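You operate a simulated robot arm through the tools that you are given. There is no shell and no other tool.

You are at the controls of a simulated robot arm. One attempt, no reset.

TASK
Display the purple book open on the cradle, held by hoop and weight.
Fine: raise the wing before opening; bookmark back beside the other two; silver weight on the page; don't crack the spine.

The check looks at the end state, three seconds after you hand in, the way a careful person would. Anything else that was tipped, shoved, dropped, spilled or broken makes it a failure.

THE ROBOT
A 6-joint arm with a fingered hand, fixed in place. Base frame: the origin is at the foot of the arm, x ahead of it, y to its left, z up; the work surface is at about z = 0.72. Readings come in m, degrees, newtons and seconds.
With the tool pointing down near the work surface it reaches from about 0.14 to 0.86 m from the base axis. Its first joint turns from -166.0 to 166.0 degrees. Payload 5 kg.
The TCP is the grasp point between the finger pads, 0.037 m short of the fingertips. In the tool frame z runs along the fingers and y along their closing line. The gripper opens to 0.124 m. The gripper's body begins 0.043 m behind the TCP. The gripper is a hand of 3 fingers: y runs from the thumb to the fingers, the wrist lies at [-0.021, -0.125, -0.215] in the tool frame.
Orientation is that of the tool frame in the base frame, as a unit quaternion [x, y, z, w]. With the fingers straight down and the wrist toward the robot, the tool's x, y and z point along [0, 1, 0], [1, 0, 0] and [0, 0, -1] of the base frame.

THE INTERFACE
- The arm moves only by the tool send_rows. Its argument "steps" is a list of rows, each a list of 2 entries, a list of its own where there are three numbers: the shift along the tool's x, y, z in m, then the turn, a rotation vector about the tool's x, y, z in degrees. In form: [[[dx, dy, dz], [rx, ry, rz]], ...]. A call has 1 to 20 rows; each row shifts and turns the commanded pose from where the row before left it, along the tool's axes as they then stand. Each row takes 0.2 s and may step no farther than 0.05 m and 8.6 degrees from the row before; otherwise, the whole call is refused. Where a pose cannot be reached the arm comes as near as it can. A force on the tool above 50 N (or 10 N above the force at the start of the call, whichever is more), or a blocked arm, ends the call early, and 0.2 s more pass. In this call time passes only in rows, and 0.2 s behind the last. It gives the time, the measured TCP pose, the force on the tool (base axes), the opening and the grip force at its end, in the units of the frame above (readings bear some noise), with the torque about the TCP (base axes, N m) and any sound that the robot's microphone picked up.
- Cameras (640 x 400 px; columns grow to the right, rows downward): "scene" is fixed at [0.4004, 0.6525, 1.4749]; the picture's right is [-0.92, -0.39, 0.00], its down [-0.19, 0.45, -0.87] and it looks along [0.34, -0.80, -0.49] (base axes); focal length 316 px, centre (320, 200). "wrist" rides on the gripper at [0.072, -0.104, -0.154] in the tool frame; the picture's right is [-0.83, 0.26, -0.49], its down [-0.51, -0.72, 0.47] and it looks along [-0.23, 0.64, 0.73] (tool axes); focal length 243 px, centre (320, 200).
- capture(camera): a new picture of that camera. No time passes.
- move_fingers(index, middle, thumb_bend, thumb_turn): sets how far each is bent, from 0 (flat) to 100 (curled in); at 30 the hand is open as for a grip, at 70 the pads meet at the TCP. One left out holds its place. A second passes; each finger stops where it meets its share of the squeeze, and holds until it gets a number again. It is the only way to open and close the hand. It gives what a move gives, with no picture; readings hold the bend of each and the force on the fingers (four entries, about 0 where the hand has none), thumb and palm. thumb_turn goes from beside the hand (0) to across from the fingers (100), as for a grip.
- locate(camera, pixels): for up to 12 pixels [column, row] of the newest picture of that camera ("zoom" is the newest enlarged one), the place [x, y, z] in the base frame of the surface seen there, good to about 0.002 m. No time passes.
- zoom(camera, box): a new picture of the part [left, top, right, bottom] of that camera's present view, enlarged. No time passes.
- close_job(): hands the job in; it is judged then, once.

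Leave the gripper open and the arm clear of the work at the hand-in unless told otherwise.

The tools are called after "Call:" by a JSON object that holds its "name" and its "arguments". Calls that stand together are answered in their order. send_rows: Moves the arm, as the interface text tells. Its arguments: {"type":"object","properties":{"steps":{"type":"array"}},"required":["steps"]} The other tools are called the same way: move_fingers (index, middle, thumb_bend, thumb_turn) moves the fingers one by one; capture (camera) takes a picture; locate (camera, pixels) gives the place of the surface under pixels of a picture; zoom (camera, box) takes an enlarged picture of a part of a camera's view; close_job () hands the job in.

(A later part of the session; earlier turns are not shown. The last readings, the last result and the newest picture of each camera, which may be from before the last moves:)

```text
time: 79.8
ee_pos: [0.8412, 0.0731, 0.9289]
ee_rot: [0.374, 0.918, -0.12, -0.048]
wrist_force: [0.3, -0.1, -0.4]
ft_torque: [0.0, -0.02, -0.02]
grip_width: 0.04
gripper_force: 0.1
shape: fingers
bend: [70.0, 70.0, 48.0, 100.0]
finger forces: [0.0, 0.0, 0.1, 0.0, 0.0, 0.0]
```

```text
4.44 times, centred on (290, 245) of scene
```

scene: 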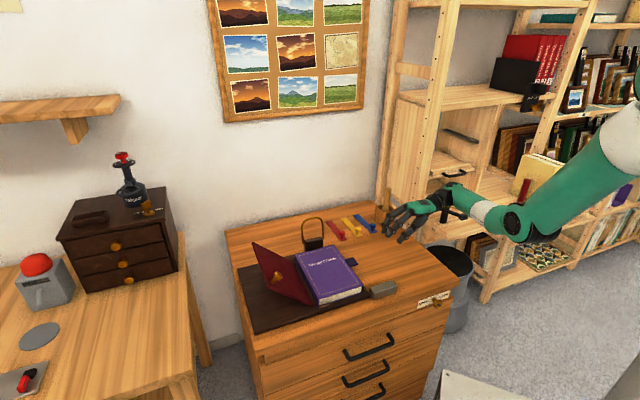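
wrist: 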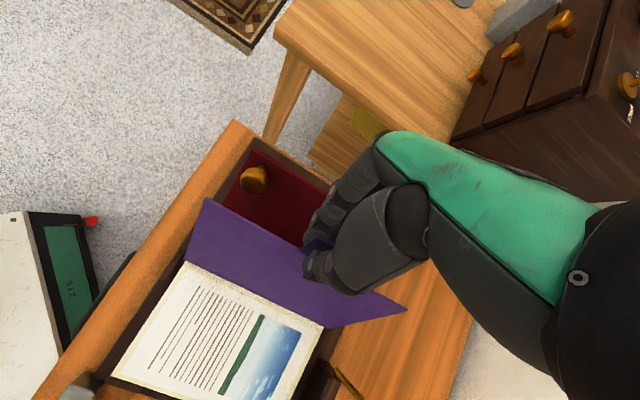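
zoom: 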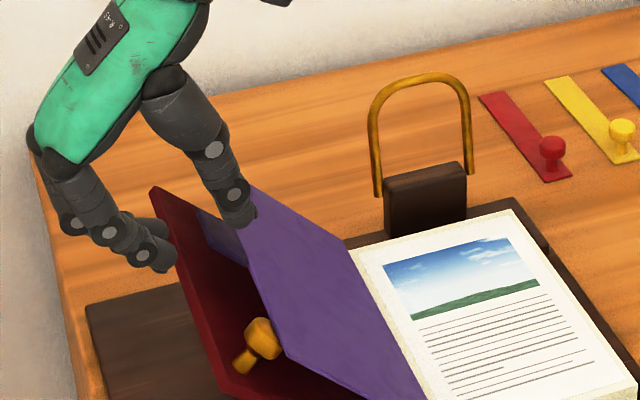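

The fingers are clear of the tab and the cover stays open by itself. I'll move straight up, then back.

Call:
{"name": "send_rows", "arguments": {"steps": [[[0, -0.0102, -0.0387], [0, 0, 0]], [[0, -0.0102, -0.0387], [0, 0, 0]], [[0, -0.036, -0.03], [0, 0, 0]], [[0, -0.036, -0.03], [0, 0, 0]], [[0, -0.036, -0.03], [0, 0, 0]], [[0, 0, 0], [0, 0, 0]]]}}

Call:
{"name": "zoom", "arguments": {"camera": "scene", "box": [220, 200, 400, 330]}}

Call:
{"name": "capture", "arguments": {"camera": "wrist"}}

```text
time: 81.2
ee_pos: [0.7818, 0.0128, 1.1274]
ee_rot: [0.374, 0.918, -0.12, -0.046]
wrist_force: [0.0, 0.4, 0.4]
ft_torque: [0.02, -0.01, -0.01]
grip_width: 0.0399
gripper_force: 0.0
shape: fingers
bend: [70.0, 70.0, 48.0, 100.0]
finger forces: [0.0, 0.0, 0.0, 0.0, 0.1, 0.0]
```

```text
3.08 times, centred on (310, 265) of scene
```

zoom: 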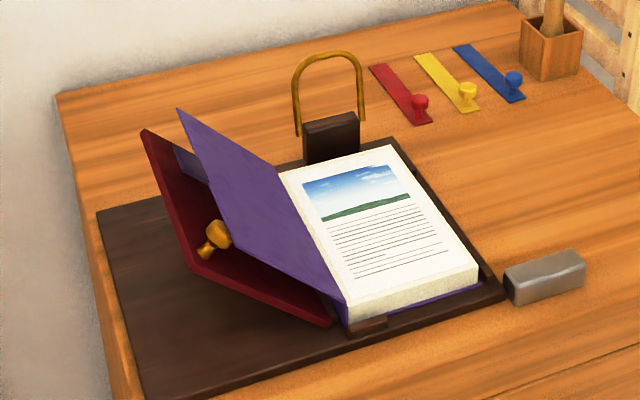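

```text
taken
```

wrist: 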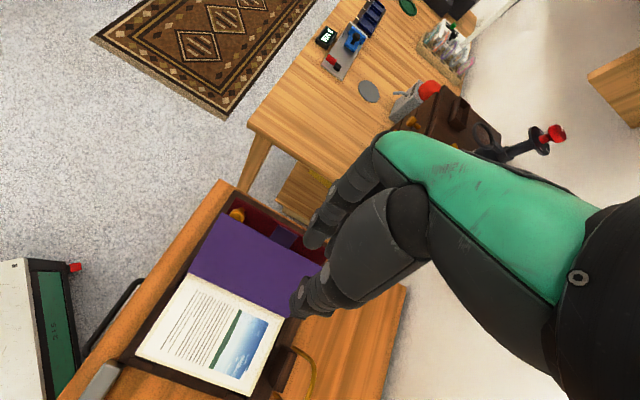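

The book is open against the wing. Now the hoop: I'll zoom in to measure its rod and pivot.

Call:
{"name": "zoom", "arguments": {"camera": "scene", "box": [290, 200, 360, 255]}}

Call:
{"name": "locate", "arguments": {"camera": "zoom", "pixels": [[170, 75], [80, 130], [220, 85], [125, 80], [85, 215], [225, 180], [90, 185], [222, 150], [150, 205], [150, 265], [250, 270], [140, 262]]}}

```text
7.27 times, centred on (325, 228) of scene
```

zoom: 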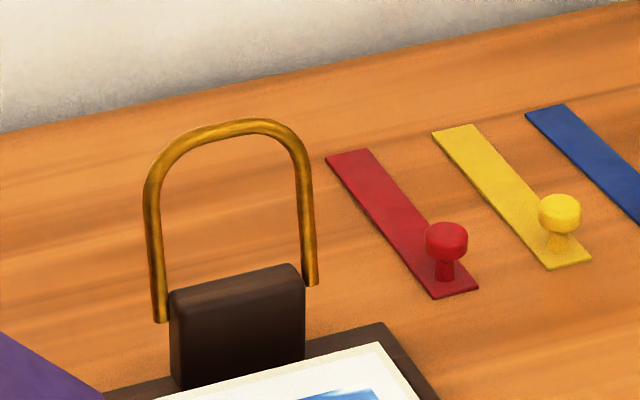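

```text
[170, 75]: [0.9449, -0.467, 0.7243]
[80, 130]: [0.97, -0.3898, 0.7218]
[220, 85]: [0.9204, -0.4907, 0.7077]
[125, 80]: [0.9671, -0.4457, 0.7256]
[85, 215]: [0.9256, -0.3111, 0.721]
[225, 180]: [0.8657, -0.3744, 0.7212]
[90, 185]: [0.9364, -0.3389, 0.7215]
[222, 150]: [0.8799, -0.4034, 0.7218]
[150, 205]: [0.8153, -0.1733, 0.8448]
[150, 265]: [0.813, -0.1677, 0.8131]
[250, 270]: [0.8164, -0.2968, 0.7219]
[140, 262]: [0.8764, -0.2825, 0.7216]
```

I'll re-locate using points on the hoop itself as seen in this zoom.

Call:
{"name": "locate", "arguments": {"camera": "zoom", "pixels": [[228, 127], [245, 127], [155, 180], [300, 170], [158, 310], [308, 275], [200, 134], [285, 140], [240, 290], [200, 380], [230, 275], [295, 275]]}}

```text
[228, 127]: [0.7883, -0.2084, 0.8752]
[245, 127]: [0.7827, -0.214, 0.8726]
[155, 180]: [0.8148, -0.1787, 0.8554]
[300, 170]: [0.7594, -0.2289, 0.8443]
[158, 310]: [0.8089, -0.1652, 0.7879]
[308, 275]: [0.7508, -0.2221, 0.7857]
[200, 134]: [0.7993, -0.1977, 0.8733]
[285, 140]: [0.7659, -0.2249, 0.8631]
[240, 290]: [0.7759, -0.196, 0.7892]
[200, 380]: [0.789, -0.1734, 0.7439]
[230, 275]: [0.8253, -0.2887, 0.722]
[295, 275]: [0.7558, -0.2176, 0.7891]
```

The hoop's legs pivot near (v 0.694, z 0.785). Its top bar is at u 0.365-0.445, v 0.710, z 0.872, leaning slightly back. I'll straighten the hand, yaw so tool y points along v (thumb on the book side, fingers behind the hoop), and move high above the bar.

Call:
{"name": "send_rows", "arguments": {"steps": [[[0, 0, 0], [-7.4, 0, 0]], [[0, 0, 0], [-7.4, 0, 0]], [[0, 0, 0], [0, 0, 8.2]], [[0, 0, 0], [0, 0, 8.2]], [[0, 0, 0], [0, 0, 8.2]], [[0, 0, 0], [0, 0, 8.2]], [[0, 0, 0], [0, 0, 8.2]], [[0, 0, 0], [0, 0, 8.2]], [[0, 0, 0], [0, 0, 8.2]], [[0, 0, 0], [0, 0, 8.2]], [[0, 0, 0], [0, 0, 8.2]], [[0, 0, 0], [0, 0, 8.2]], [[0, 0, 0], [0, 0, 8]], [[0, 0, 0], [0, 0, 0]]]}}

Call:
{"name": "move_fingers", "arguments": {"index": 55, "middle": 55, "thumb_bend": 55}}

```text
time: 84.2
ee_pos: [0.7839, 0.0156, 1.1217]
ee_rot: [0.922, 0.388, 0.001, 0.001]
wrist_force: [0.6, 0.5, -0.4]
ft_torque: [-0.01, 0.01, -0.01]
grip_width: 0.0401
gripper_force: 0.1
shape: fingers
bend: [70.0, 70.0, 48.0, 100.0]
finger forces: [0.1, 0.1, 0.1, 0.1, 0.0, 0.0]
```

```text
time: 85.2
ee_pos: [0.7839, 0.0151, 1.122]
ee_rot: [0.922, 0.388, 0.001, 0.002]
wrist_force: [0.3, -0.2, -0.1]
ft_torque: [0.0, 0.0, 0.0]
grip_width: 0.0521
gripper_force: 0.0
shape: fingers
bend: [55.0, 55.0, 55.0, 100.0]
finger forces: [0.1, 0.0, 0.0, 0.0, 0.0, 0.0]
```

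The hand is straight down with y along v. I'll move over the hoop and descend to about 0.96.

Call:
{"name": "send_rows", "arguments": {"steps": [[[-0.0304, 0.0319, 0], [0, 0, 0]], [[-0.0304, 0.0319, 0], [0, 0, 0]], [[-0.0304, 0.0319, 0], [0, 0, 0]], [[-0.0304, 0.0319, 0], [0, 0, 0]], [[-0.0304, 0.0319, 0], [0, 0, 0]], [[0, 0, 0.04], [0, 0, 0]], [[0, 0, 0.04], [0, 0, 0]], [[0, 0, 0.04], [0, 0, 0]], [[0, 0, 0.04], [0, 0, 0]], [[0, 0, 0], [0, 0, 0]]]}}

Call:
{"name": "capture", "arguments": {"camera": "wrist"}}

Call:
{"name": "zoom", "arguments": {"camera": "scene", "box": [260, 150, 400, 280]}}

```text
time: 87.4
ee_pos: [0.7936, -0.2049, 0.9636]
ee_rot: [0.922, 0.388, 0.001, 0.001]
wrist_force: [-0.4, 0.0, 0.0]
ft_torque: [0.0, 0.0, 0.03]
grip_width: 0.0522
gripper_force: 0.0
shape: fingers
bend: [55.0, 55.0, 55.0, 100.0]
finger forces: [0.0, 0.1, 0.0, 0.1, 0.1, 0.0]
```

```text
taken
```

wrist: 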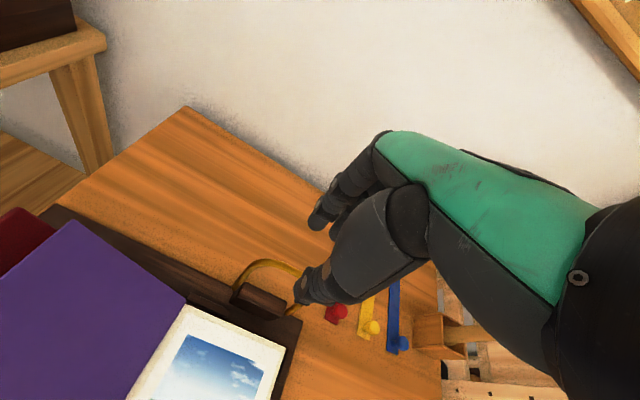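

```text
3.08 times, centred on (330, 215) of scene
```

zoom: 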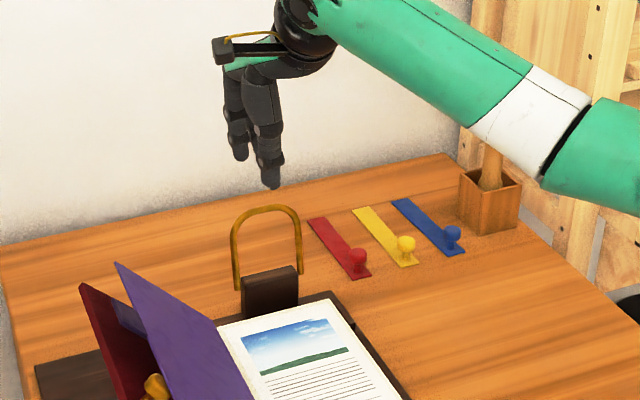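

TCP is right above the bar (u 0.406, v 0.712). I'll descend so the fingertips straddle it.

Call:
{"name": "send_rows", "arguments": {"steps": [[[0, 0, 0.03], [0, 0, 0]], [[0, 0, 0.025], [0, 0, 0]], [[0, 0, 0.018], [0, 0, 0]], [[0, 0, 0], [0, 0, 0]]]}}

Call:
{"name": "zoom", "arguments": {"camera": "scene", "box": [280, 180, 370, 260]}}

Call:
{"name": "zoom", "arguments": {"camera": "wrist", "box": [220, 140, 420, 330]}}

```text
time: 88.4
ee_pos: [0.792, -0.2063, 0.8906]
ee_rot: [0.922, 0.388, 0.001, 0.002]
wrist_force: [-0.5, -0.4, 0.4]
ft_torque: [-0.01, 0.0, -0.01]
grip_width: 0.0521
gripper_force: 0.1
shape: fingers
bend: [55.0, 55.0, 55.0, 100.0]
finger forces: [0.0, 0.0, 0.1, 0.0, 0.0, 0.1]
```

```text
5.00 times, centred on (325, 220) of scene
```

zoom: 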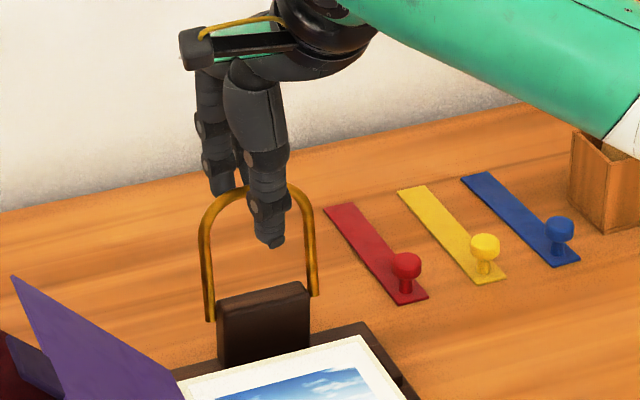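

```text
2.11 times, centred on (320, 235) of wrist
```

zoom: 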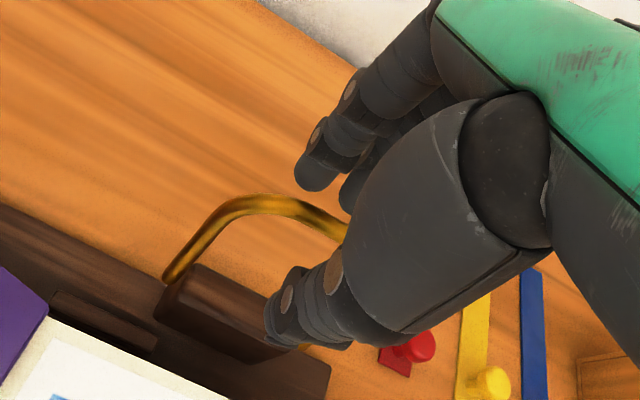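

The thumb is in front of the bar and the fingers behind. I'll lower 4 mm more and narrow the gap so the bar is caged.

Call:
{"name": "send_rows", "arguments": {"steps": [[[0, 0, 0.004], [0, 0, 0]], [[0, 0, 0], [0, 0, 0]]]}}

Call:
{"name": "move_fingers", "arguments": {"index": 65, "middle": 65, "thumb_bend": 63}}

Call:
{"name": "zoom", "arguments": {"camera": "wrist", "box": [220, 140, 420, 330]}}

```text
time: 89.0
ee_pos: [0.7919, -0.2066, 0.8874]
ee_rot: [0.922, 0.388, 0.001, 0.002]
wrist_force: [-0.6, 0.0, -0.5]
ft_torque: [-0.04, 0.02, 0.02]
grip_width: 0.0524
gripper_force: 0.0
shape: fingers
bend: [55.0, 55.0, 55.0, 100.0]
finger forces: [0.0, 0.0, 0.0, 0.0, 0.1, 0.0]
```

```text
time: 90.0
ee_pos: [0.7918, -0.2076, 0.887]
ee_rot: [0.921, 0.389, 0.001, 0.001]
wrist_force: [-1.0, 0.0, -0.1]
ft_torque: [-0.01, 0.0, -0.01]
grip_width: 0.0251
gripper_force: 0.1
shape: fingers
bend: [65.0, 65.0, 63.0, 100.0]
finger forces: [0.1, 0.1, 0.0, 0.0, 0.1, 0.0]
```

```text
2.11 times, centred on (320, 235) of wrist
```

zoom: 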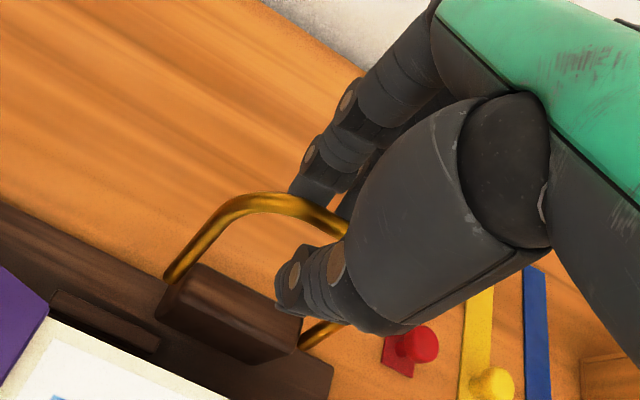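

The bar is caged. I'll pull it forward along its arc to about 30° past vertical.

Call:
{"name": "send_rows", "arguments": {"steps": [[[0, -0.0082, -0.0008], [0, 0, 0]], [[0, -0.0082, -0.0008], [0, 0, 0]], [[0, -0.0116, 0.0015], [0, 0, 0]], [[0, -0.0116, 0.0015], [0, 0, 0]], [[0, -0.0108, 0.0045], [0, 0, 0]], [[0, -0.0108, 0.0045], [0, 0, 0]], [[0, 0, 0], [0, 0, 0]]]}}

Call:
{"name": "zoom", "arguments": {"camera": "scene", "box": [270, 180, 370, 270]}}

Call:
{"name": "zoom", "arguments": {"camera": "wrist", "box": [220, 140, 420, 330]}}

```text
time: 91.6
ee_pos: [0.7475, -0.1634, 0.8772]
ee_rot: [0.922, 0.388, -0.001, 0.002]
wrist_force: [-0.9, 0.0, -0.4]
ft_torque: [0.01, 0.05, 0.05]
grip_width: 0.0255
gripper_force: 0.3
shape: fingers
bend: [65.0, 65.0, 63.0, 100.0]
finger forces: [0.0, 0.0, 0.0, 0.1, 0.3, 0.0]
```

```text
4.44 times, centred on (320, 225) of scene
```

zoom: 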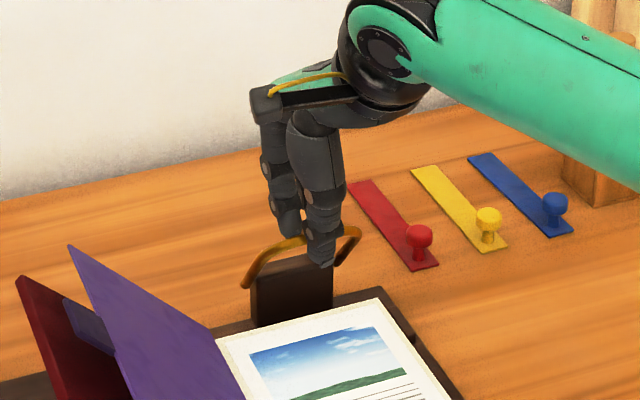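

```text
2.11 times, centred on (320, 235) of wrist
```

zoom: 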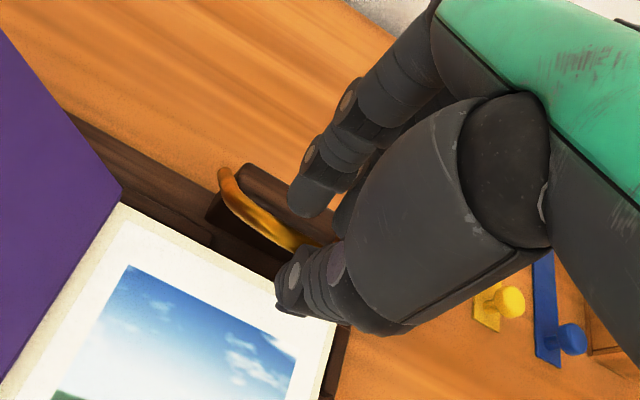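

The hoop is past vertical and leaning lightly on the thumb, so its fall is controlled. I'll keep lowering along the arc to about 70°.

Call:
{"name": "send_rows", "arguments": {"steps": [[[0, -0.0093, 0.0071], [0, 0, 0]], [[0, -0.0093, 0.0071], [0, 0, 0]], [[0, -0.0071, 0.0093], [0, 0, 0]], [[0, -0.0071, 0.0093], [0, 0, 0]], [[0, -0.0066, 0.0142], [0, 0, 0]], [[0, 0, 0], [0, 0, 0]]]}}

Call:
{"name": "zoom", "arguments": {"camera": "scene", "box": [270, 190, 370, 280]}}

Call:
{"name": "zoom", "arguments": {"camera": "wrist", "box": [220, 140, 420, 330]}}

```text
time: 93.0
ee_pos: [0.7201, -0.1337, 0.8292]
ee_rot: [0.922, 0.388, 0.0, 0.002]
wrist_force: [0.5, -0.1, 0.0]
ft_torque: [-0.02, -0.04, 0.0]
grip_width: 0.025
gripper_force: 0.0
shape: fingers
bend: [65.0, 65.0, 63.0, 100.0]
finger forces: [0.1, 0.0, 0.0, 0.0, 0.1, 0.0]
```

```text
4.44 times, centred on (320, 235) of scene
```

zoom: 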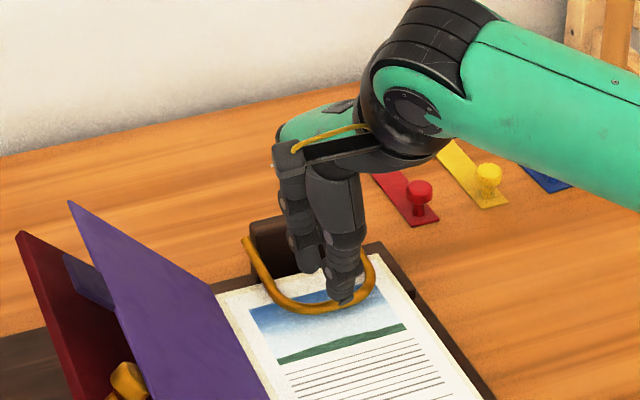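

```text
2.11 times, centred on (320, 235) of wrist
```

zoom: 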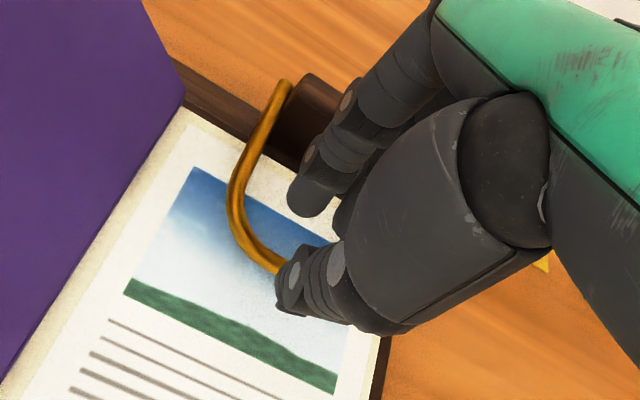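

The hoop looks nearly down. I'll measure its bar height over the page.

Call:
{"name": "locate", "arguments": {"camera": "zoom", "pixels": [[236, 205], [248, 238], [270, 260], [240, 165], [278, 95], [215, 230], [285, 270]]}}

Call:
{"name": "zoom", "arguments": {"camera": "scene", "box": [310, 230, 370, 275]}}

```text
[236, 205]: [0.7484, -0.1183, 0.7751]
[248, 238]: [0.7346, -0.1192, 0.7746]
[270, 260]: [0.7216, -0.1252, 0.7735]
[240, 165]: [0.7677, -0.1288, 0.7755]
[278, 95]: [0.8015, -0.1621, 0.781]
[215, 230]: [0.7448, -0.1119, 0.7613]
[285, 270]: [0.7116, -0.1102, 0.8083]
```

```text
8.89 times, centred on (340, 252) of scene
```

zoom: 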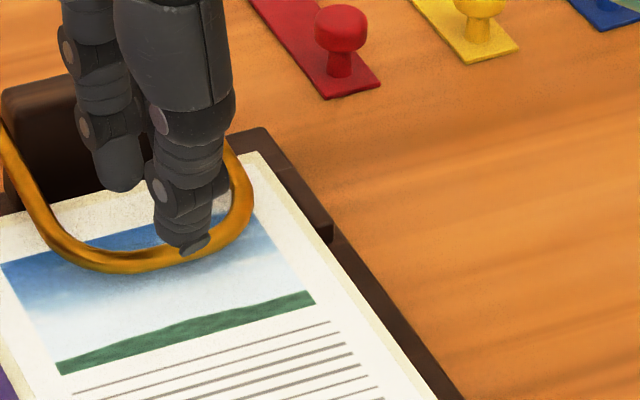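

The bar top is at z ≈ 0.774 over a page at 0.762, so the hoop is lying down on the page. I'll raise the hand clear and look again.

Call:
{"name": "send_rows", "arguments": {"steps": [[[0, 0, -0.02], [0, 0, 0]], [[0, 0, -0.04], [0, 0, 0]], [[0, 0, -0.045], [0, 0, 0]], [[0, 0, -0.045], [0, 0, 0]], [[0, -0.045, 0], [0, 0, 0]], [[0, -0.045, 0], [0, 0, 0]], [[0, 0, 0], [0, 0, 0]]]}}

Call:
{"name": "zoom", "arguments": {"camera": "scene", "box": [230, 210, 400, 320]}}

Call:
{"name": "capture", "arguments": {"camera": "wrist"}}

```text
time: 94.6
ee_pos: [0.6499, -0.0712, 0.9788]
ee_rot: [0.921, 0.388, 0.0, 0.002]
wrist_force: [0.1, 1.2, 1.5]
ft_torque: [-0.01, 0.0, 0.01]
grip_width: 0.0247
gripper_force: 0.0
shape: fingers
bend: [65.0, 65.0, 63.0, 100.0]
finger forces: [0.0, 0.0, 0.0, 0.0, 0.0, 0.0]
```

```text
3.64 times, centred on (315, 265) of scene
```

zoom: 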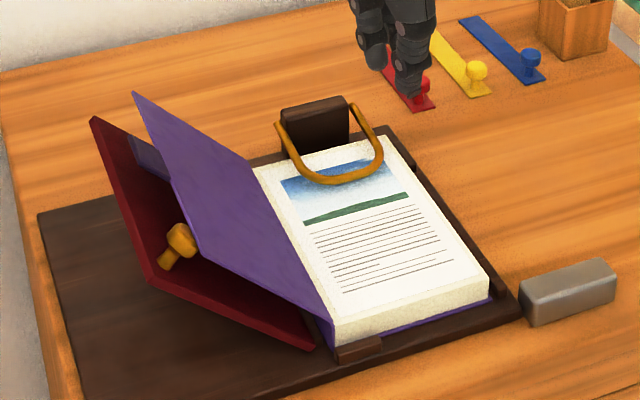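

```text
taken
```

wrist: 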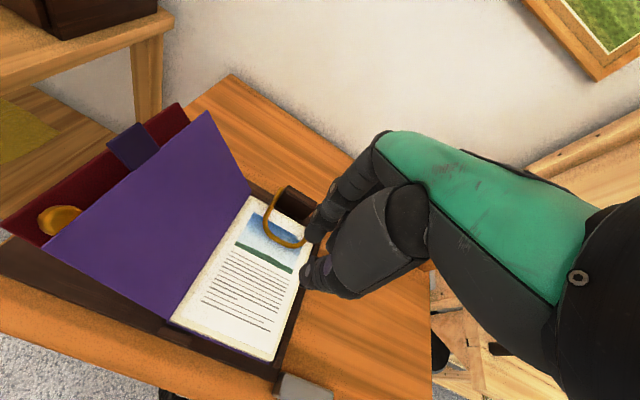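

The hoop is resting across the page head. Now the silver weight, which I'll measure.

Call:
{"name": "zoom", "arguments": {"camera": "scene", "box": [360, 270, 410, 308]}}

Call:
{"name": "locate", "arguments": {"camera": "zoom", "pixels": [[125, 175], [305, 105], [345, 135], [165, 215], [240, 155], [125, 200], [165, 290], [350, 200], [165, 300], [120, 260]]}}

```text
10.53 times, centred on (385, 289) of scene
```

zoom: 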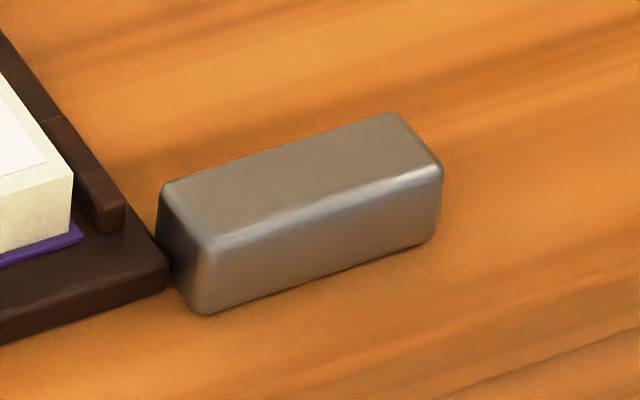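

```text
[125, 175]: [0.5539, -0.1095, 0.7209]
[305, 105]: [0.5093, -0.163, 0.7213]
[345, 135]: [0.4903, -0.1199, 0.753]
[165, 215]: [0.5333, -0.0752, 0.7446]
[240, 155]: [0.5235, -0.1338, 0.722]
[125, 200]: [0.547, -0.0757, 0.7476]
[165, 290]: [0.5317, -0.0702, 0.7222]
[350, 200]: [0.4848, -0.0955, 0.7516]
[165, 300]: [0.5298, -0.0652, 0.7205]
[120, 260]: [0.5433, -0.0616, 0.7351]
```

Call:
{"name": "locate", "arguments": {"camera": "zoom", "pixels": [[172, 188], [210, 240], [432, 170], [393, 120], [300, 180], [205, 310], [435, 240], [170, 270], [320, 275], [185, 215], [415, 145]]}}

```text
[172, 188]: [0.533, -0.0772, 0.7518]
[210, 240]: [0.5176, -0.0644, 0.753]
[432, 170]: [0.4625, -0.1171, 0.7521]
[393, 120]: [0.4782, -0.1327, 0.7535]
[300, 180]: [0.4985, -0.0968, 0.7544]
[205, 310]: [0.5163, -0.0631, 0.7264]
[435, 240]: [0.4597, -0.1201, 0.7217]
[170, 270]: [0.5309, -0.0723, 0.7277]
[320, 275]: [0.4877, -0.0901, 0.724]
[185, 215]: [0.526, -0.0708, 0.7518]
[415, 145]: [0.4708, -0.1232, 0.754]
```

The weight spans u 0.236-0.318 and v 0.412-0.438, with its top at z 0.7535. I'll go above its centre, open the fingers, and check alignment.

Call:
{"name": "send_rows", "arguments": {"steps": [[[-0.0312, -0.0228, 0], [0, 0, 0]], [[-0.0312, -0.0228, 0], [0, 0, 0]], [[-0.0312, -0.0228, 0], [0, 0, 0]], [[-0.0312, -0.0228, 0], [0, 0, 0]], [[0, 0, 0.04], [0, 0, 0]], [[0, 0, 0.04], [0, 0, 0]], [[0, 0, 0], [0, 0, 0]]]}}

Call:
{"name": "move_fingers", "arguments": {"index": 53, "middle": 53, "thumb_bend": 53}}

Call:
{"name": "capture", "arguments": {"camera": "wrist"}}

Call:
{"name": "zoom", "arguments": {"camera": "scene", "box": [320, 200, 460, 320]}}

```text
time: 96.2
ee_pos: [0.5045, -0.0956, 0.897]
ee_rot: [0.922, 0.388, 0.0, 0.001]
wrist_force: [0.4, 0.3, 0.3]
ft_torque: [-0.03, 0.0, -0.01]
grip_width: 0.0248
gripper_force: 0.2
shape: fingers
bend: [65.0, 65.0, 63.0, 100.0]
finger forces: [0.1, 0.0, 0.0, 0.1, 0.1, 0.0]
```

```text
time: 97.2
ee_pos: [0.5048, -0.0943, 0.8971]
ee_rot: [0.921, 0.389, 0.0, 0.002]
wrist_force: [-0.1, 0.1, 0.6]
ft_torque: [0.0, -0.02, 0.0]
grip_width: 0.0577
gripper_force: 0.1
shape: fingers
bend: [53.0, 53.0, 53.0, 100.0]
finger forces: [0.0, 0.0, 0.0, 0.1, 0.1, 0.0]
```

```text
taken
```

wrist: 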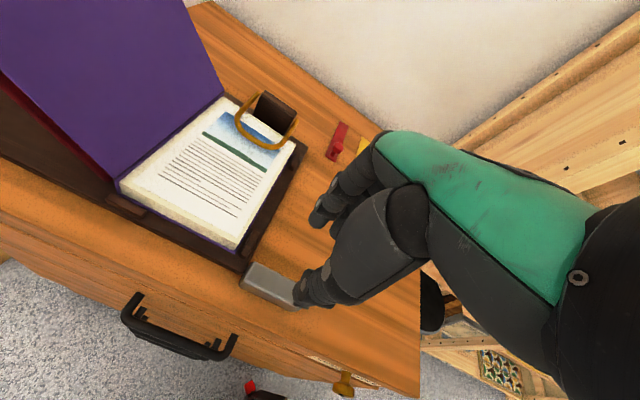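

```text
3.33 times, centred on (390, 260) of scene
```

zoom: 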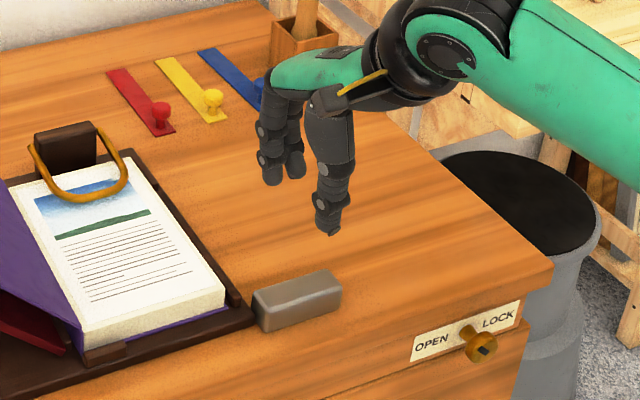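

I'll nudge into alignment and descend around the weight to TCP z ≈ 0.767.

Call:
{"name": "send_rows", "arguments": {"steps": [[[-0.007, -0.003, 0], [0, 0, 0]], [[0, 0, 0.04], [0, 0, 0]], [[0, 0, 0.04], [0, 0, 0]], [[0, 0, 0.03], [0, 0, 0]], [[0, 0, 0.02], [0, 0, 0]], [[0, 0, 0], [0, 0, 0]]]}}

Call:
{"name": "zoom", "arguments": {"camera": "wrist", "box": [220, 140, 420, 330]}}

Call:
{"name": "zoom", "arguments": {"camera": "scene", "box": [350, 240, 430, 310]}}

```text
time: 98.6
ee_pos: [0.4971, -0.1004, 0.7667]
ee_rot: [0.922, 0.388, 0.0, 0.002]
wrist_force: [-0.3, 0.7, -0.2]
ft_torque: [-0.03, 0.01, -0.04]
grip_width: 0.0573
gripper_force: 0.1
shape: fingers
bend: [53.0, 53.0, 53.0, 100.0]
finger forces: [0.0, 0.0, 0.1, 0.0, 0.0, 0.0]
```

```text
2.11 times, centred on (320, 235) of wrist
```

zoom: 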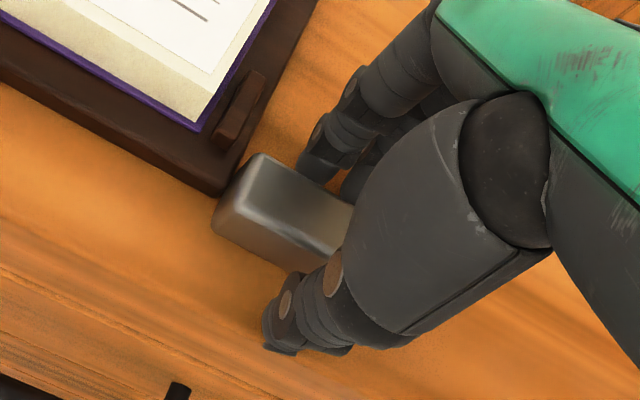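

```text
5.71 times, centred on (390, 275) of scene
```

zoom: 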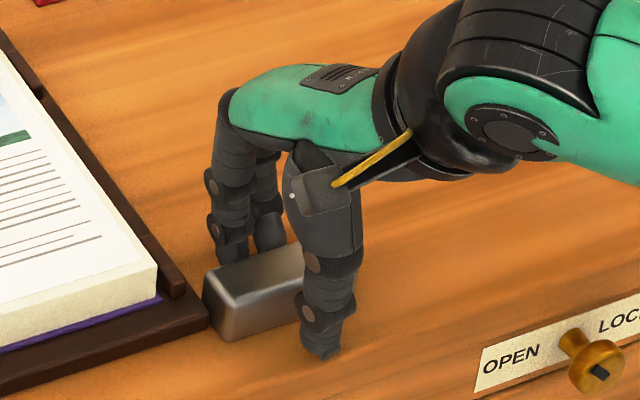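

The thumb and fingers straddle the weight. I'll lower 3 mm more and grip.

Call:
{"name": "send_rows", "arguments": {"steps": [[[0, 0, 0.003], [0, 0, 0]], [[0, 0, 0], [0, 0, 0]]]}}

Call:
{"name": "move_fingers", "arguments": {"index": 74, "middle": 74, "thumb_bend": 74}}

Call:
{"name": "zoom", "arguments": {"camera": "wrist", "box": [220, 140, 420, 330]}}

```text
time: 99.2
ee_pos: [0.4964, -0.0989, 0.7655]
ee_rot: [0.921, 0.389, 0.001, 0.002]
wrist_force: [-0.2, 0.5, -0.5]
ft_torque: [-0.02, 0.0, 0.0]
grip_width: 0.0578
gripper_force: 0.1
shape: fingers
bend: [53.0, 53.0, 53.0, 100.0]
finger forces: [0.0, 0.0, 0.0, 0.0, 0.0, 0.0]
```

```text
time: 100.2
ee_pos: [0.4973, -0.0998, 0.7638]
ee_rot: [0.922, 0.388, 0.0, 0.002]
wrist_force: [-0.5, -0.4, -2.5]
ft_torque: [0.01, -0.03, 0.03]
grip_width: 0.0305
gripper_force: 24.3
shape: fingers
bend: [72.0, 65.0, 62.0, 100.0]
finger forces: [14.1, 9.9, 0.0, 0.0, 24.0, 0.0]
```

```text
2.11 times, centred on (320, 235) of wrist
```

zoom: 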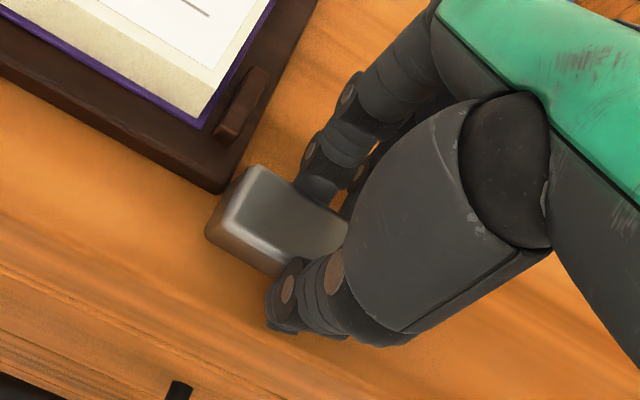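

The grip is firm (24 N). The index finger went further in than the middle, so I'll check whether the weight twisted.

Call:
{"name": "zoom", "arguments": {"camera": "scene", "box": [350, 250, 420, 310]}}

Call:
{"name": "zoom", "arguments": {"camera": "wrist", "box": [270, 190, 370, 290]}}

```text
6.67 times, centred on (385, 280) of scene
```

zoom: 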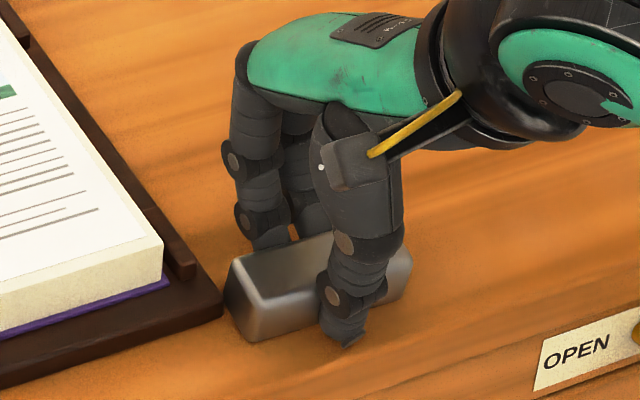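

```text
4.00 times, centred on (320, 240) of wrist
```

zoom: 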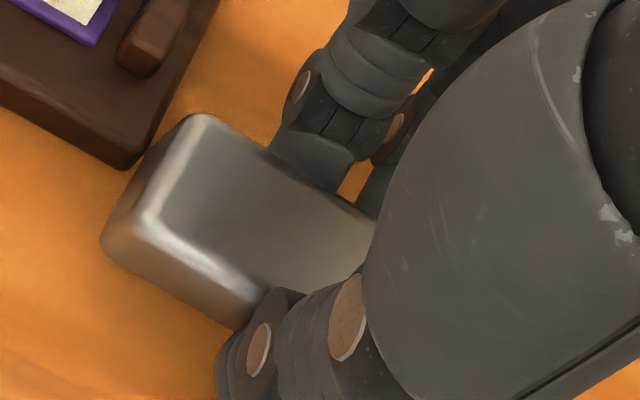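

It yawed a few degrees but is held securely. I'll lift slowly and check the hold.

Call:
{"name": "send_rows", "arguments": {"steps": [[[0, 0, -0.005], [0, 0, 0]], [[0, 0, -0.01], [0, 0, 0]], [[0, 0, -0.015], [0, 0, 0]], [[0, 0, 0], [0, 0, 0]]]}}

Call:
{"name": "zoom", "arguments": {"camera": "scene", "box": [350, 240, 420, 310]}}

```text
time: 101.2
ee_pos: [0.4966, -0.1014, 0.7969]
ee_rot: [0.921, 0.389, 0.001, 0.002]
wrist_force: [0.1, -0.3, -2.9]
ft_torque: [-0.03, -0.04, -0.02]
grip_width: 0.0307
gripper_force: 23.4
shape: fingers
bend: [72.0, 65.0, 62.0, 100.0]
finger forces: [13.3, 10.2, 0.0, 0.0, 24.1, 0.1]
```

```text
5.71 times, centred on (385, 275) of scene
```

zoom: 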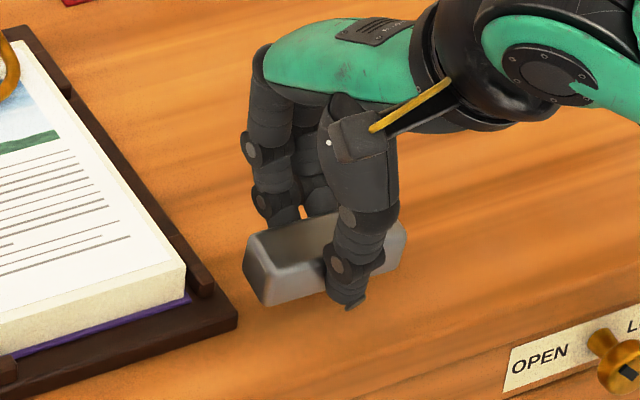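

The weight lifts cleanly (about 3 N). I'll raise it, carry it over the page, and check from there.

Call:
{"name": "send_rows", "arguments": {"steps": [[[0, 0, -0.035], [0, 0, 0]], [[0, 0, -0.035], [0, 0, 0]], [[0, 0, -0.035], [0, 0, 0]], [[0.0338, 0.022, 0], [0, 0, 0]], [[0.0338, 0.022, 0], [0, 0, 0]], [[0.0338, 0.022, 0], [0, 0, 0]], [[0.0338, 0.022, 0], [0, 0, 0]], [[0, 0, 0], [0, 0, 0]]]}}

Call:
{"name": "zoom", "arguments": {"camera": "scene", "box": [260, 200, 420, 320]}}

Call:
{"name": "zoom", "arguments": {"camera": "wrist", "box": [180, 150, 420, 350]}}

```text
time: 103.0
ee_pos: [0.6529, -0.0667, 0.9015]
ee_rot: [0.921, 0.389, 0.0, 0.002]
wrist_force: [-0.3, 0.4, -3.6]
ft_torque: [-0.01, 0.01, 0.0]
grip_width: 0.0307
gripper_force: 23.6
shape: fingers
bend: [72.0, 65.0, 62.0, 100.0]
finger forces: [13.4, 10.1, 0.0, 0.0, 23.9, 0.0]
```

```text
3.33 times, centred on (340, 260) of scene
```

zoom: 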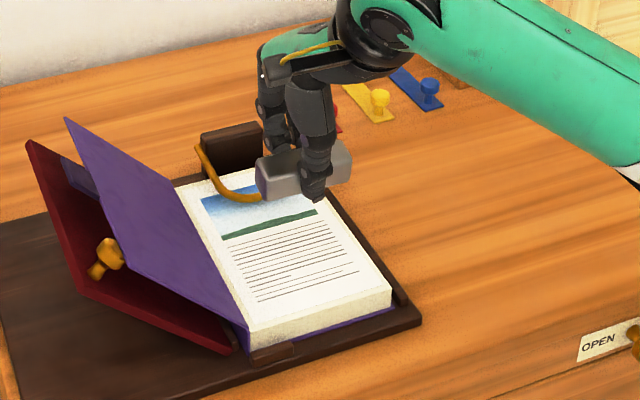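

```text
2.00 times, centred on (300, 250) of wrist
```

zoom: 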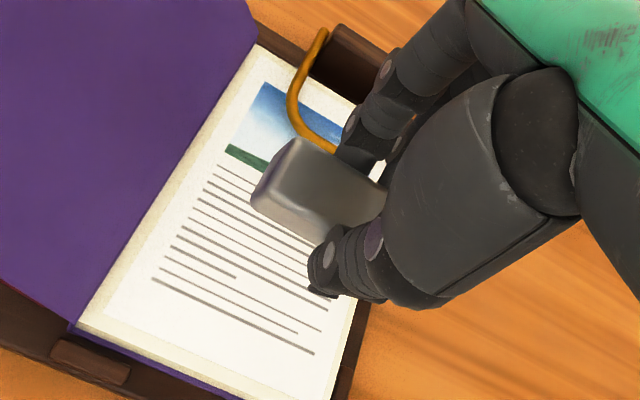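

I'll measure the weight's orientation and the page's extents before lowering.

Call:
{"name": "locate", "arguments": {"camera": "zoom", "pixels": [[303, 145], [275, 190], [380, 190], [320, 225], [345, 190], [335, 390], [85, 325], [255, 60], [250, 300], [200, 230]]}}

```text
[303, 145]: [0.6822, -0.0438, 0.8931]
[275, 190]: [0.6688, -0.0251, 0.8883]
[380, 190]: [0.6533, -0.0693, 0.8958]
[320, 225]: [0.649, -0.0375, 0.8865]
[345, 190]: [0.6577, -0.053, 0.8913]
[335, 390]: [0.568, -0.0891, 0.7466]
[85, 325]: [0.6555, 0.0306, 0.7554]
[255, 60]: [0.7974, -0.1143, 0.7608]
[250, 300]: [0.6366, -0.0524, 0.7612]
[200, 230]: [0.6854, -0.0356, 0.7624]
```

In the grip the weight is tilted about 12° about u and 5° the other way, and yawed about 10°. I'll rotate the hand to level and square it before lowering.

Call:
{"name": "send_rows", "arguments": {"steps": [[[0, 0, 0], [6, 0, 0]], [[0, 0, 0], [6, 0, 0]], [[0, 0, 0], [0, 5, 0]], [[0, 0, 0], [0, 0, -5]], [[0, 0, 0], [0, 0, -4]], [[0, 0, 0], [0, 0, 0]]]}}

Call:
{"name": "zoom", "arguments": {"camera": "wrist", "box": [180, 150, 420, 350]}}

Call:
{"name": "zoom", "arguments": {"camera": "scene", "box": [300, 220, 370, 280]}}

```text
time: 104.4
ee_pos: [0.6535, -0.066, 0.9002]
ee_rot: [0.885, 0.452, 0.009, -0.112]
wrist_force: [-0.6, -0.6, -3.5]
ft_torque: [-0.02, 0.0, -0.02]
grip_width: 0.0306
gripper_force: 23.5
shape: fingers
bend: [72.0, 65.0, 62.0, 100.0]
finger forces: [13.4, 10.3, 0.1, 0.1, 23.8, 0.0]
```

```text
2.00 times, centred on (300, 250) of wrist
```

zoom: 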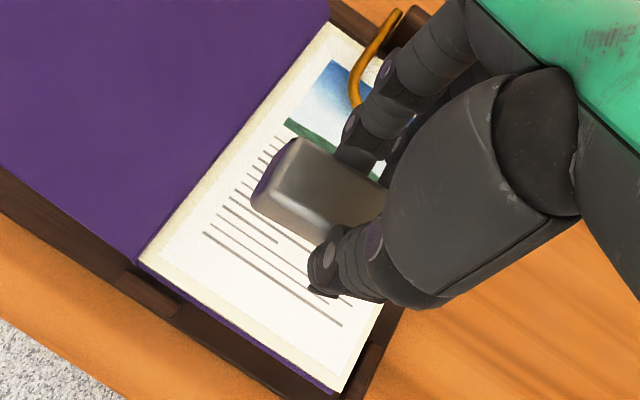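

```text
6.67 times, centred on (335, 250) of scene
```

zoom: 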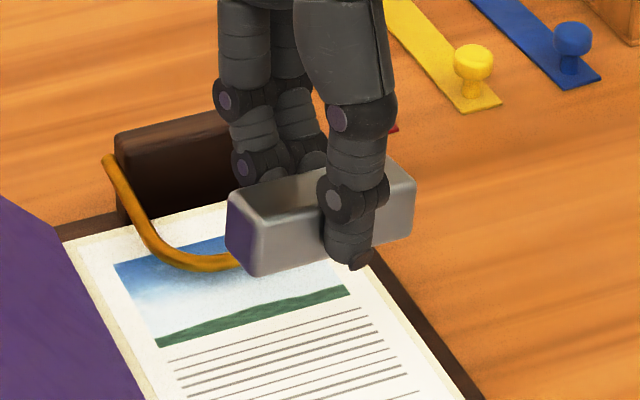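

Call:
{"name": "locate", "arguments": {"camera": "zoom", "pixels": [[238, 195], [262, 228], [398, 165], [300, 200], [405, 190], [250, 270], [405, 230], [310, 260], [385, 165], [400, 178]]}}

```text
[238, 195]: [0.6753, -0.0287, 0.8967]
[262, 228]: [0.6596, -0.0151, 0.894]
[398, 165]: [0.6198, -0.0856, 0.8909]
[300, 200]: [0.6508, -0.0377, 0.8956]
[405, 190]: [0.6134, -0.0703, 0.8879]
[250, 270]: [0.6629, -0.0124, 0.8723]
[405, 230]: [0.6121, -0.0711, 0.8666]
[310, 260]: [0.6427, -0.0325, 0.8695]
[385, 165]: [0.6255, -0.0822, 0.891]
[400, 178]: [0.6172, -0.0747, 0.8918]
```

Roll and yaw are now good, but the pitch is over-corrected by about 4°. I'll undo that, then lower straight down about 0.085 m, accounting for the hand's tilt.

Call:
{"name": "send_rows", "arguments": {"steps": [[[0, 0, 0], [0, -4, 0]], [[-0.0015, 0.0057, 0.0294], [0, 0, 0]], [[-0.0015, 0.0057, 0.0294], [0, 0, 0]], [[-0.0012, 0.0048, 0.0245], [0, 0, 0]], [[0, 0, 0], [0, 0, 0]]]}}

Call:
{"name": "zoom", "arguments": {"camera": "scene", "box": [300, 230, 380, 300]}}

Call:
{"name": "zoom", "arguments": {"camera": "wrist", "box": [180, 150, 420, 350]}}

```text
time: 105.6
ee_pos: [0.6519, -0.0673, 0.8153]
ee_rot: [0.885, 0.456, -0.023, -0.095]
wrist_force: [-0.6, -0.5, -4.0]
ft_torque: [-0.02, -0.05, 0.03]
grip_width: 0.0306
gripper_force: 23.6
shape: fingers
bend: [72.0, 65.0, 62.0, 100.0]
finger forces: [13.4, 10.4, 0.1, 0.1, 23.7, 0.1]
```

```text
5.71 times, centred on (340, 265) of scene
```

zoom: 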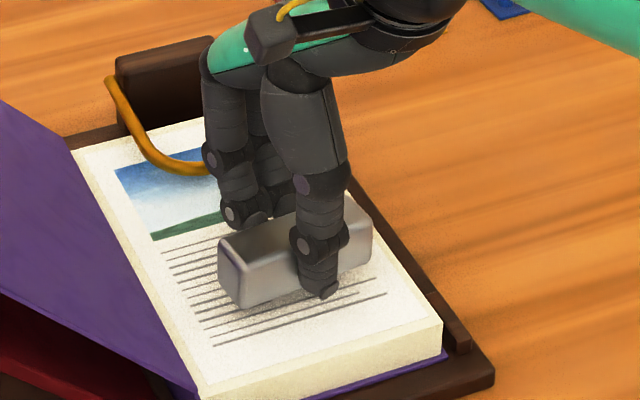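

```text
2.00 times, centred on (300, 250) of wrist
```

zoom: 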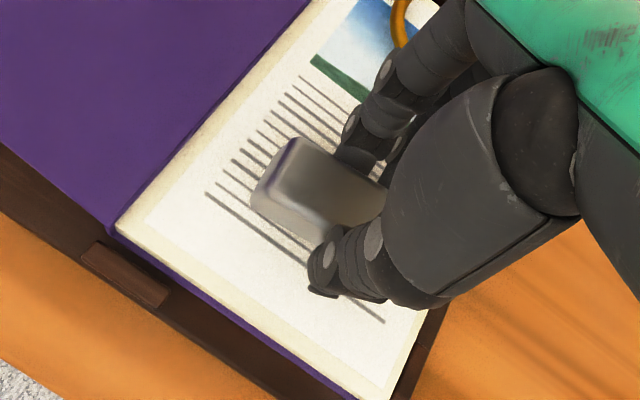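

About 13 mm remain. I'll lower in small steps, watching for contact.

Call:
{"name": "send_rows", "arguments": {"steps": [[[-0.0001, 0.0006, 0.0029], [0, 0, 0]], [[-0.0001, 0.0006, 0.0029], [0, 0, 0]], [[-0.0001, 0.0004, 0.002], [0, 0, 0]], [[0, 0, 0], [0, 0, 0]]]}}

Call:
{"name": "zoom", "arguments": {"camera": "scene", "box": [320, 245, 370, 285]}}

Call:
{"name": "locate", "arguments": {"camera": "zoom", "pixels": [[130, 190], [130, 250], [130, 280], [130, 300], [130, 230], [400, 210], [410, 170], [400, 240], [130, 180]]}}

```text
time: 106.6
ee_pos: [0.6532, -0.0662, 0.8066]
ee_rot: [0.884, 0.456, -0.023, -0.096]
wrist_force: [1.6, 0.0, -3.4]
ft_torque: [-0.05, -0.01, -0.04]
grip_width: 0.0307
gripper_force: 23.9
shape: fingers
bend: [72.0, 65.0, 62.0, 100.0]
finger forces: [13.3, 10.4, 0.0, 0.1, 23.8, 0.1]
```

```text
10.00 times, centred on (345, 265) of scene
```

zoom: 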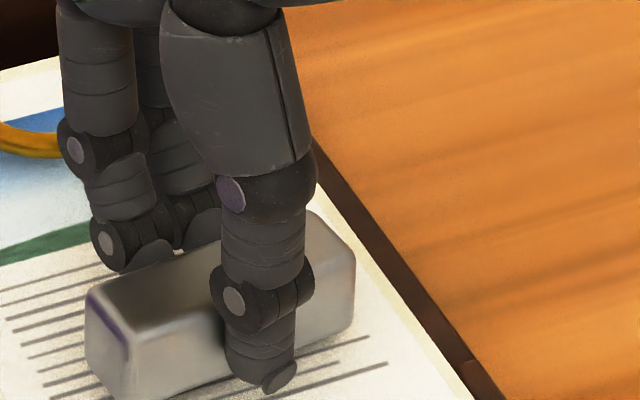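

```text
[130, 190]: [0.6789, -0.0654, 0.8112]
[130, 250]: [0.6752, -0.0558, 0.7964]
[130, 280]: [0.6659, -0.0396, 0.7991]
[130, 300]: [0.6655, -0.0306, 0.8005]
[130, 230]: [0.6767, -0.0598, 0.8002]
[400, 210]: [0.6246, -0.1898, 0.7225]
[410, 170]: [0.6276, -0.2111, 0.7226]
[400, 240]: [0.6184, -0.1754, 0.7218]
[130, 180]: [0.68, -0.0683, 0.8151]
```

Weight top is at 0.800, so its bottom is about 6 mm above the page. Continuing in 2 mm steps.

Call:
{"name": "send_rows", "arguments": {"steps": [[[-0.0001, 0.0004, 0.0018], [0, 0, 0]], [[-0.0001, 0.0004, 0.0018], [0, 0, 0]], [[0, 0, 0], [0, 0, 0]]]}}

```text
time: 107.4
ee_pos: [0.6531, -0.0659, 0.804]
ee_rot: [0.885, 0.456, -0.022, -0.096]
wrist_force: [0.0, -0.2, -3.5]
ft_torque: [-0.04, -0.02, -0.02]
grip_width: 0.0305
gripper_force: 23.6
shape: fingers
bend: [72.0, 65.0, 62.0, 100.0]
finger forces: [13.3, 10.3, 0.0, 0.0, 23.7, 0.1]
```

No contact yet. I'll go two more millimetres.

Call:
{"name": "send_rows", "arguments": {"steps": [[[0, 0.0003, 0.0014], [0, 0, 0]], [[0, 0.0003, 0.0014], [0, 0, 0]], [[0, 0, 0], [0, 0, 0]]]}}

```text
time: 108.2
ee_pos: [0.653, -0.0652, 0.8014]
ee_rot: [0.884, 0.456, -0.022, -0.095]
wrist_force: [-0.1, 0.3, -1.8]
ft_torque: [-0.09, 0.07, -0.03]
grip_width: 0.0308
gripper_force: 24.4
shape: fingers
bend: [72.0, 65.0, 62.0, 100.0]
finger forces: [13.1, 11.1, 0.0, 0.0, 24.2, 0.0]
```

The weight is beginning to touch (force from -3.5 to -1.8 N). One more small step, then I'll release.

Call:
{"name": "send_rows", "arguments": {"steps": [[[0, 0.0003, 0.0014], [0, 0, 0]], [[0, 0, 0], [0, 0, 0]]]}}

Call:
{"name": "zoom", "arguments": {"camera": "scene", "box": [310, 240, 370, 288]}}

```text
time: 108.8
ee_pos: [0.6549, -0.0647, 0.8008]
ee_rot: [0.884, 0.456, -0.022, -0.095]
wrist_force: [-1.1, -1.5, 6.9]
ft_torque: [-0.11, 0.01, -0.03]
grip_width: 0.0311
gripper_force: 26.2
shape: fingers
bend: [72.0, 72.0, 62.0, 100.0]
finger forces: [15.2, 11.4, 0.0, 0.0, 26.0, 0.0]
```

```text
8.33 times, centred on (340, 264) of scene
```

zoom: 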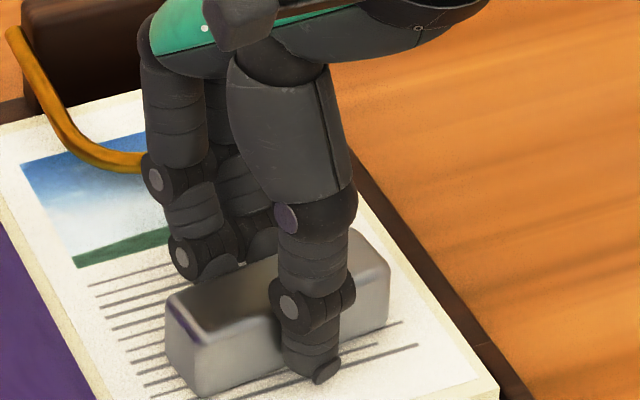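

It's resting on the page. I'll release gently in two stages, rising a little in between so the fingertips don't scuff the page.

Call:
{"name": "move_fingers", "arguments": {"index": 62, "middle": 62, "thumb_bend": 58}}

Call:
{"name": "zoom", "arguments": {"camera": "scene", "box": [310, 240, 370, 288]}}

```text
time: 109.8
ee_pos: [0.6556, -0.0653, 0.8011]
ee_rot: [0.885, 0.456, -0.02, -0.093]
wrist_force: [1.4, 2.5, 30.0]
ft_torque: [-0.02, -0.3, -0.07]
grip_width: 0.0337
gripper_force: 17.6
shape: fingers
bend: [67.0, 65.0, 55.0, 100.0]
finger forces: [25.6, 5.6, 0.0, 0.0, 3.3, 0.1]
```

```text
8.33 times, centred on (340, 264) of scene
```

zoom: 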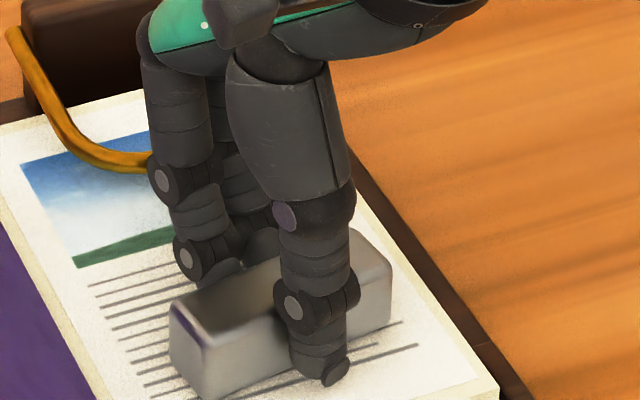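

The index tip is pressing on the page (25 N), so I'll relieve it at once by rising a few millimetres.

Call:
{"name": "send_rows", "arguments": {"steps": [[[0.0001, -0.0004, -0.002], [0, 0, 0]], [[0.0001, -0.0004, -0.002], [0, 0, 0]], [[0.0001, -0.0004, -0.002], [0, 0, 0]], [[0, 0, 0], [0, 0, 0]]]}}

Call:
{"name": "zoom", "arguments": {"camera": "scene", "box": [310, 240, 370, 288]}}

```text
time: 110.8
ee_pos: [0.6508, -0.0644, 0.8037]
ee_rot: [0.885, 0.455, -0.024, -0.096]
wrist_force: [-2.1, 0.4, 1.5]
ft_torque: [0.0, 0.04, 0.02]
grip_width: 0.0369
gripper_force: 2.5
shape: fingers
bend: [64.0, 63.0, 56.0, 100.0]
finger forces: [1.9, 1.3, 0.0, 0.0, 0.9, 0.0]
```

```text
8.33 times, centred on (340, 264) of scene
```

zoom: 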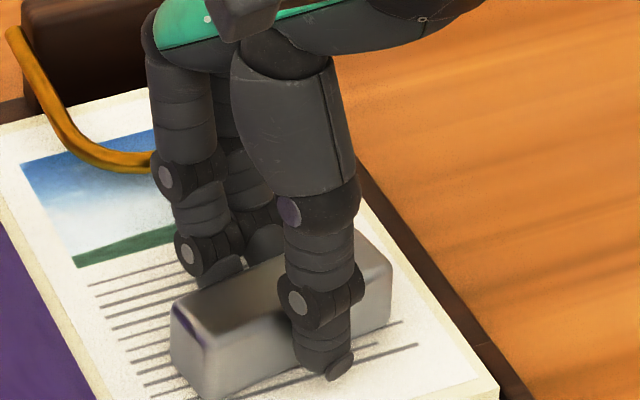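

That's relieved. I'll rise 3 mm more, then open further.

Call:
{"name": "send_rows", "arguments": {"steps": [[[0.0001, -0.0006, -0.003], [0, 0, 0]], [[0, 0, 0], [0, 0, 0]]]}}

Call:
{"name": "move_fingers", "arguments": {"index": 58, "middle": 58, "thumb_bend": 53}}

Call:
{"name": "zoom", "arguments": {"camera": "scene", "box": [310, 240, 370, 288]}}

```text
time: 111.4
ee_pos: [0.654, -0.0637, 0.8102]
ee_rot: [0.884, 0.456, -0.023, -0.096]
wrist_force: [-0.7, 0.7, -0.1]
ft_torque: [-0.03, -0.02, 0.02]
grip_width: 0.0394
gripper_force: 0.7
shape: fingers
bend: [62.0, 62.0, 56.0, 100.0]
finger forces: [0.0, 0.0, 0.0, 0.0, 0.9, 0.0]
```

```text
time: 112.4
ee_pos: [0.6546, -0.0648, 0.8105]
ee_rot: [0.885, 0.456, -0.023, -0.095]
wrist_force: [-0.7, 0.0, 1.0]
ft_torque: [0.01, 0.0, 0.01]
grip_width: 0.0512
gripper_force: 0.0
shape: fingers
bend: [57.0, 57.0, 53.0, 100.0]
finger forces: [0.0, 0.0, 0.0, 0.1, 0.1, 0.0]
```

```text
8.33 times, centred on (340, 264) of scene
```

zoom: 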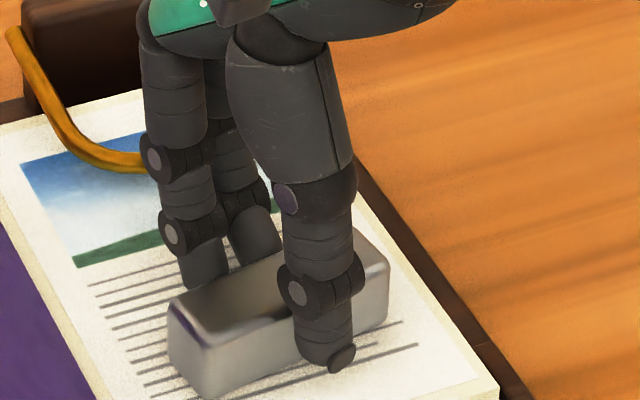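

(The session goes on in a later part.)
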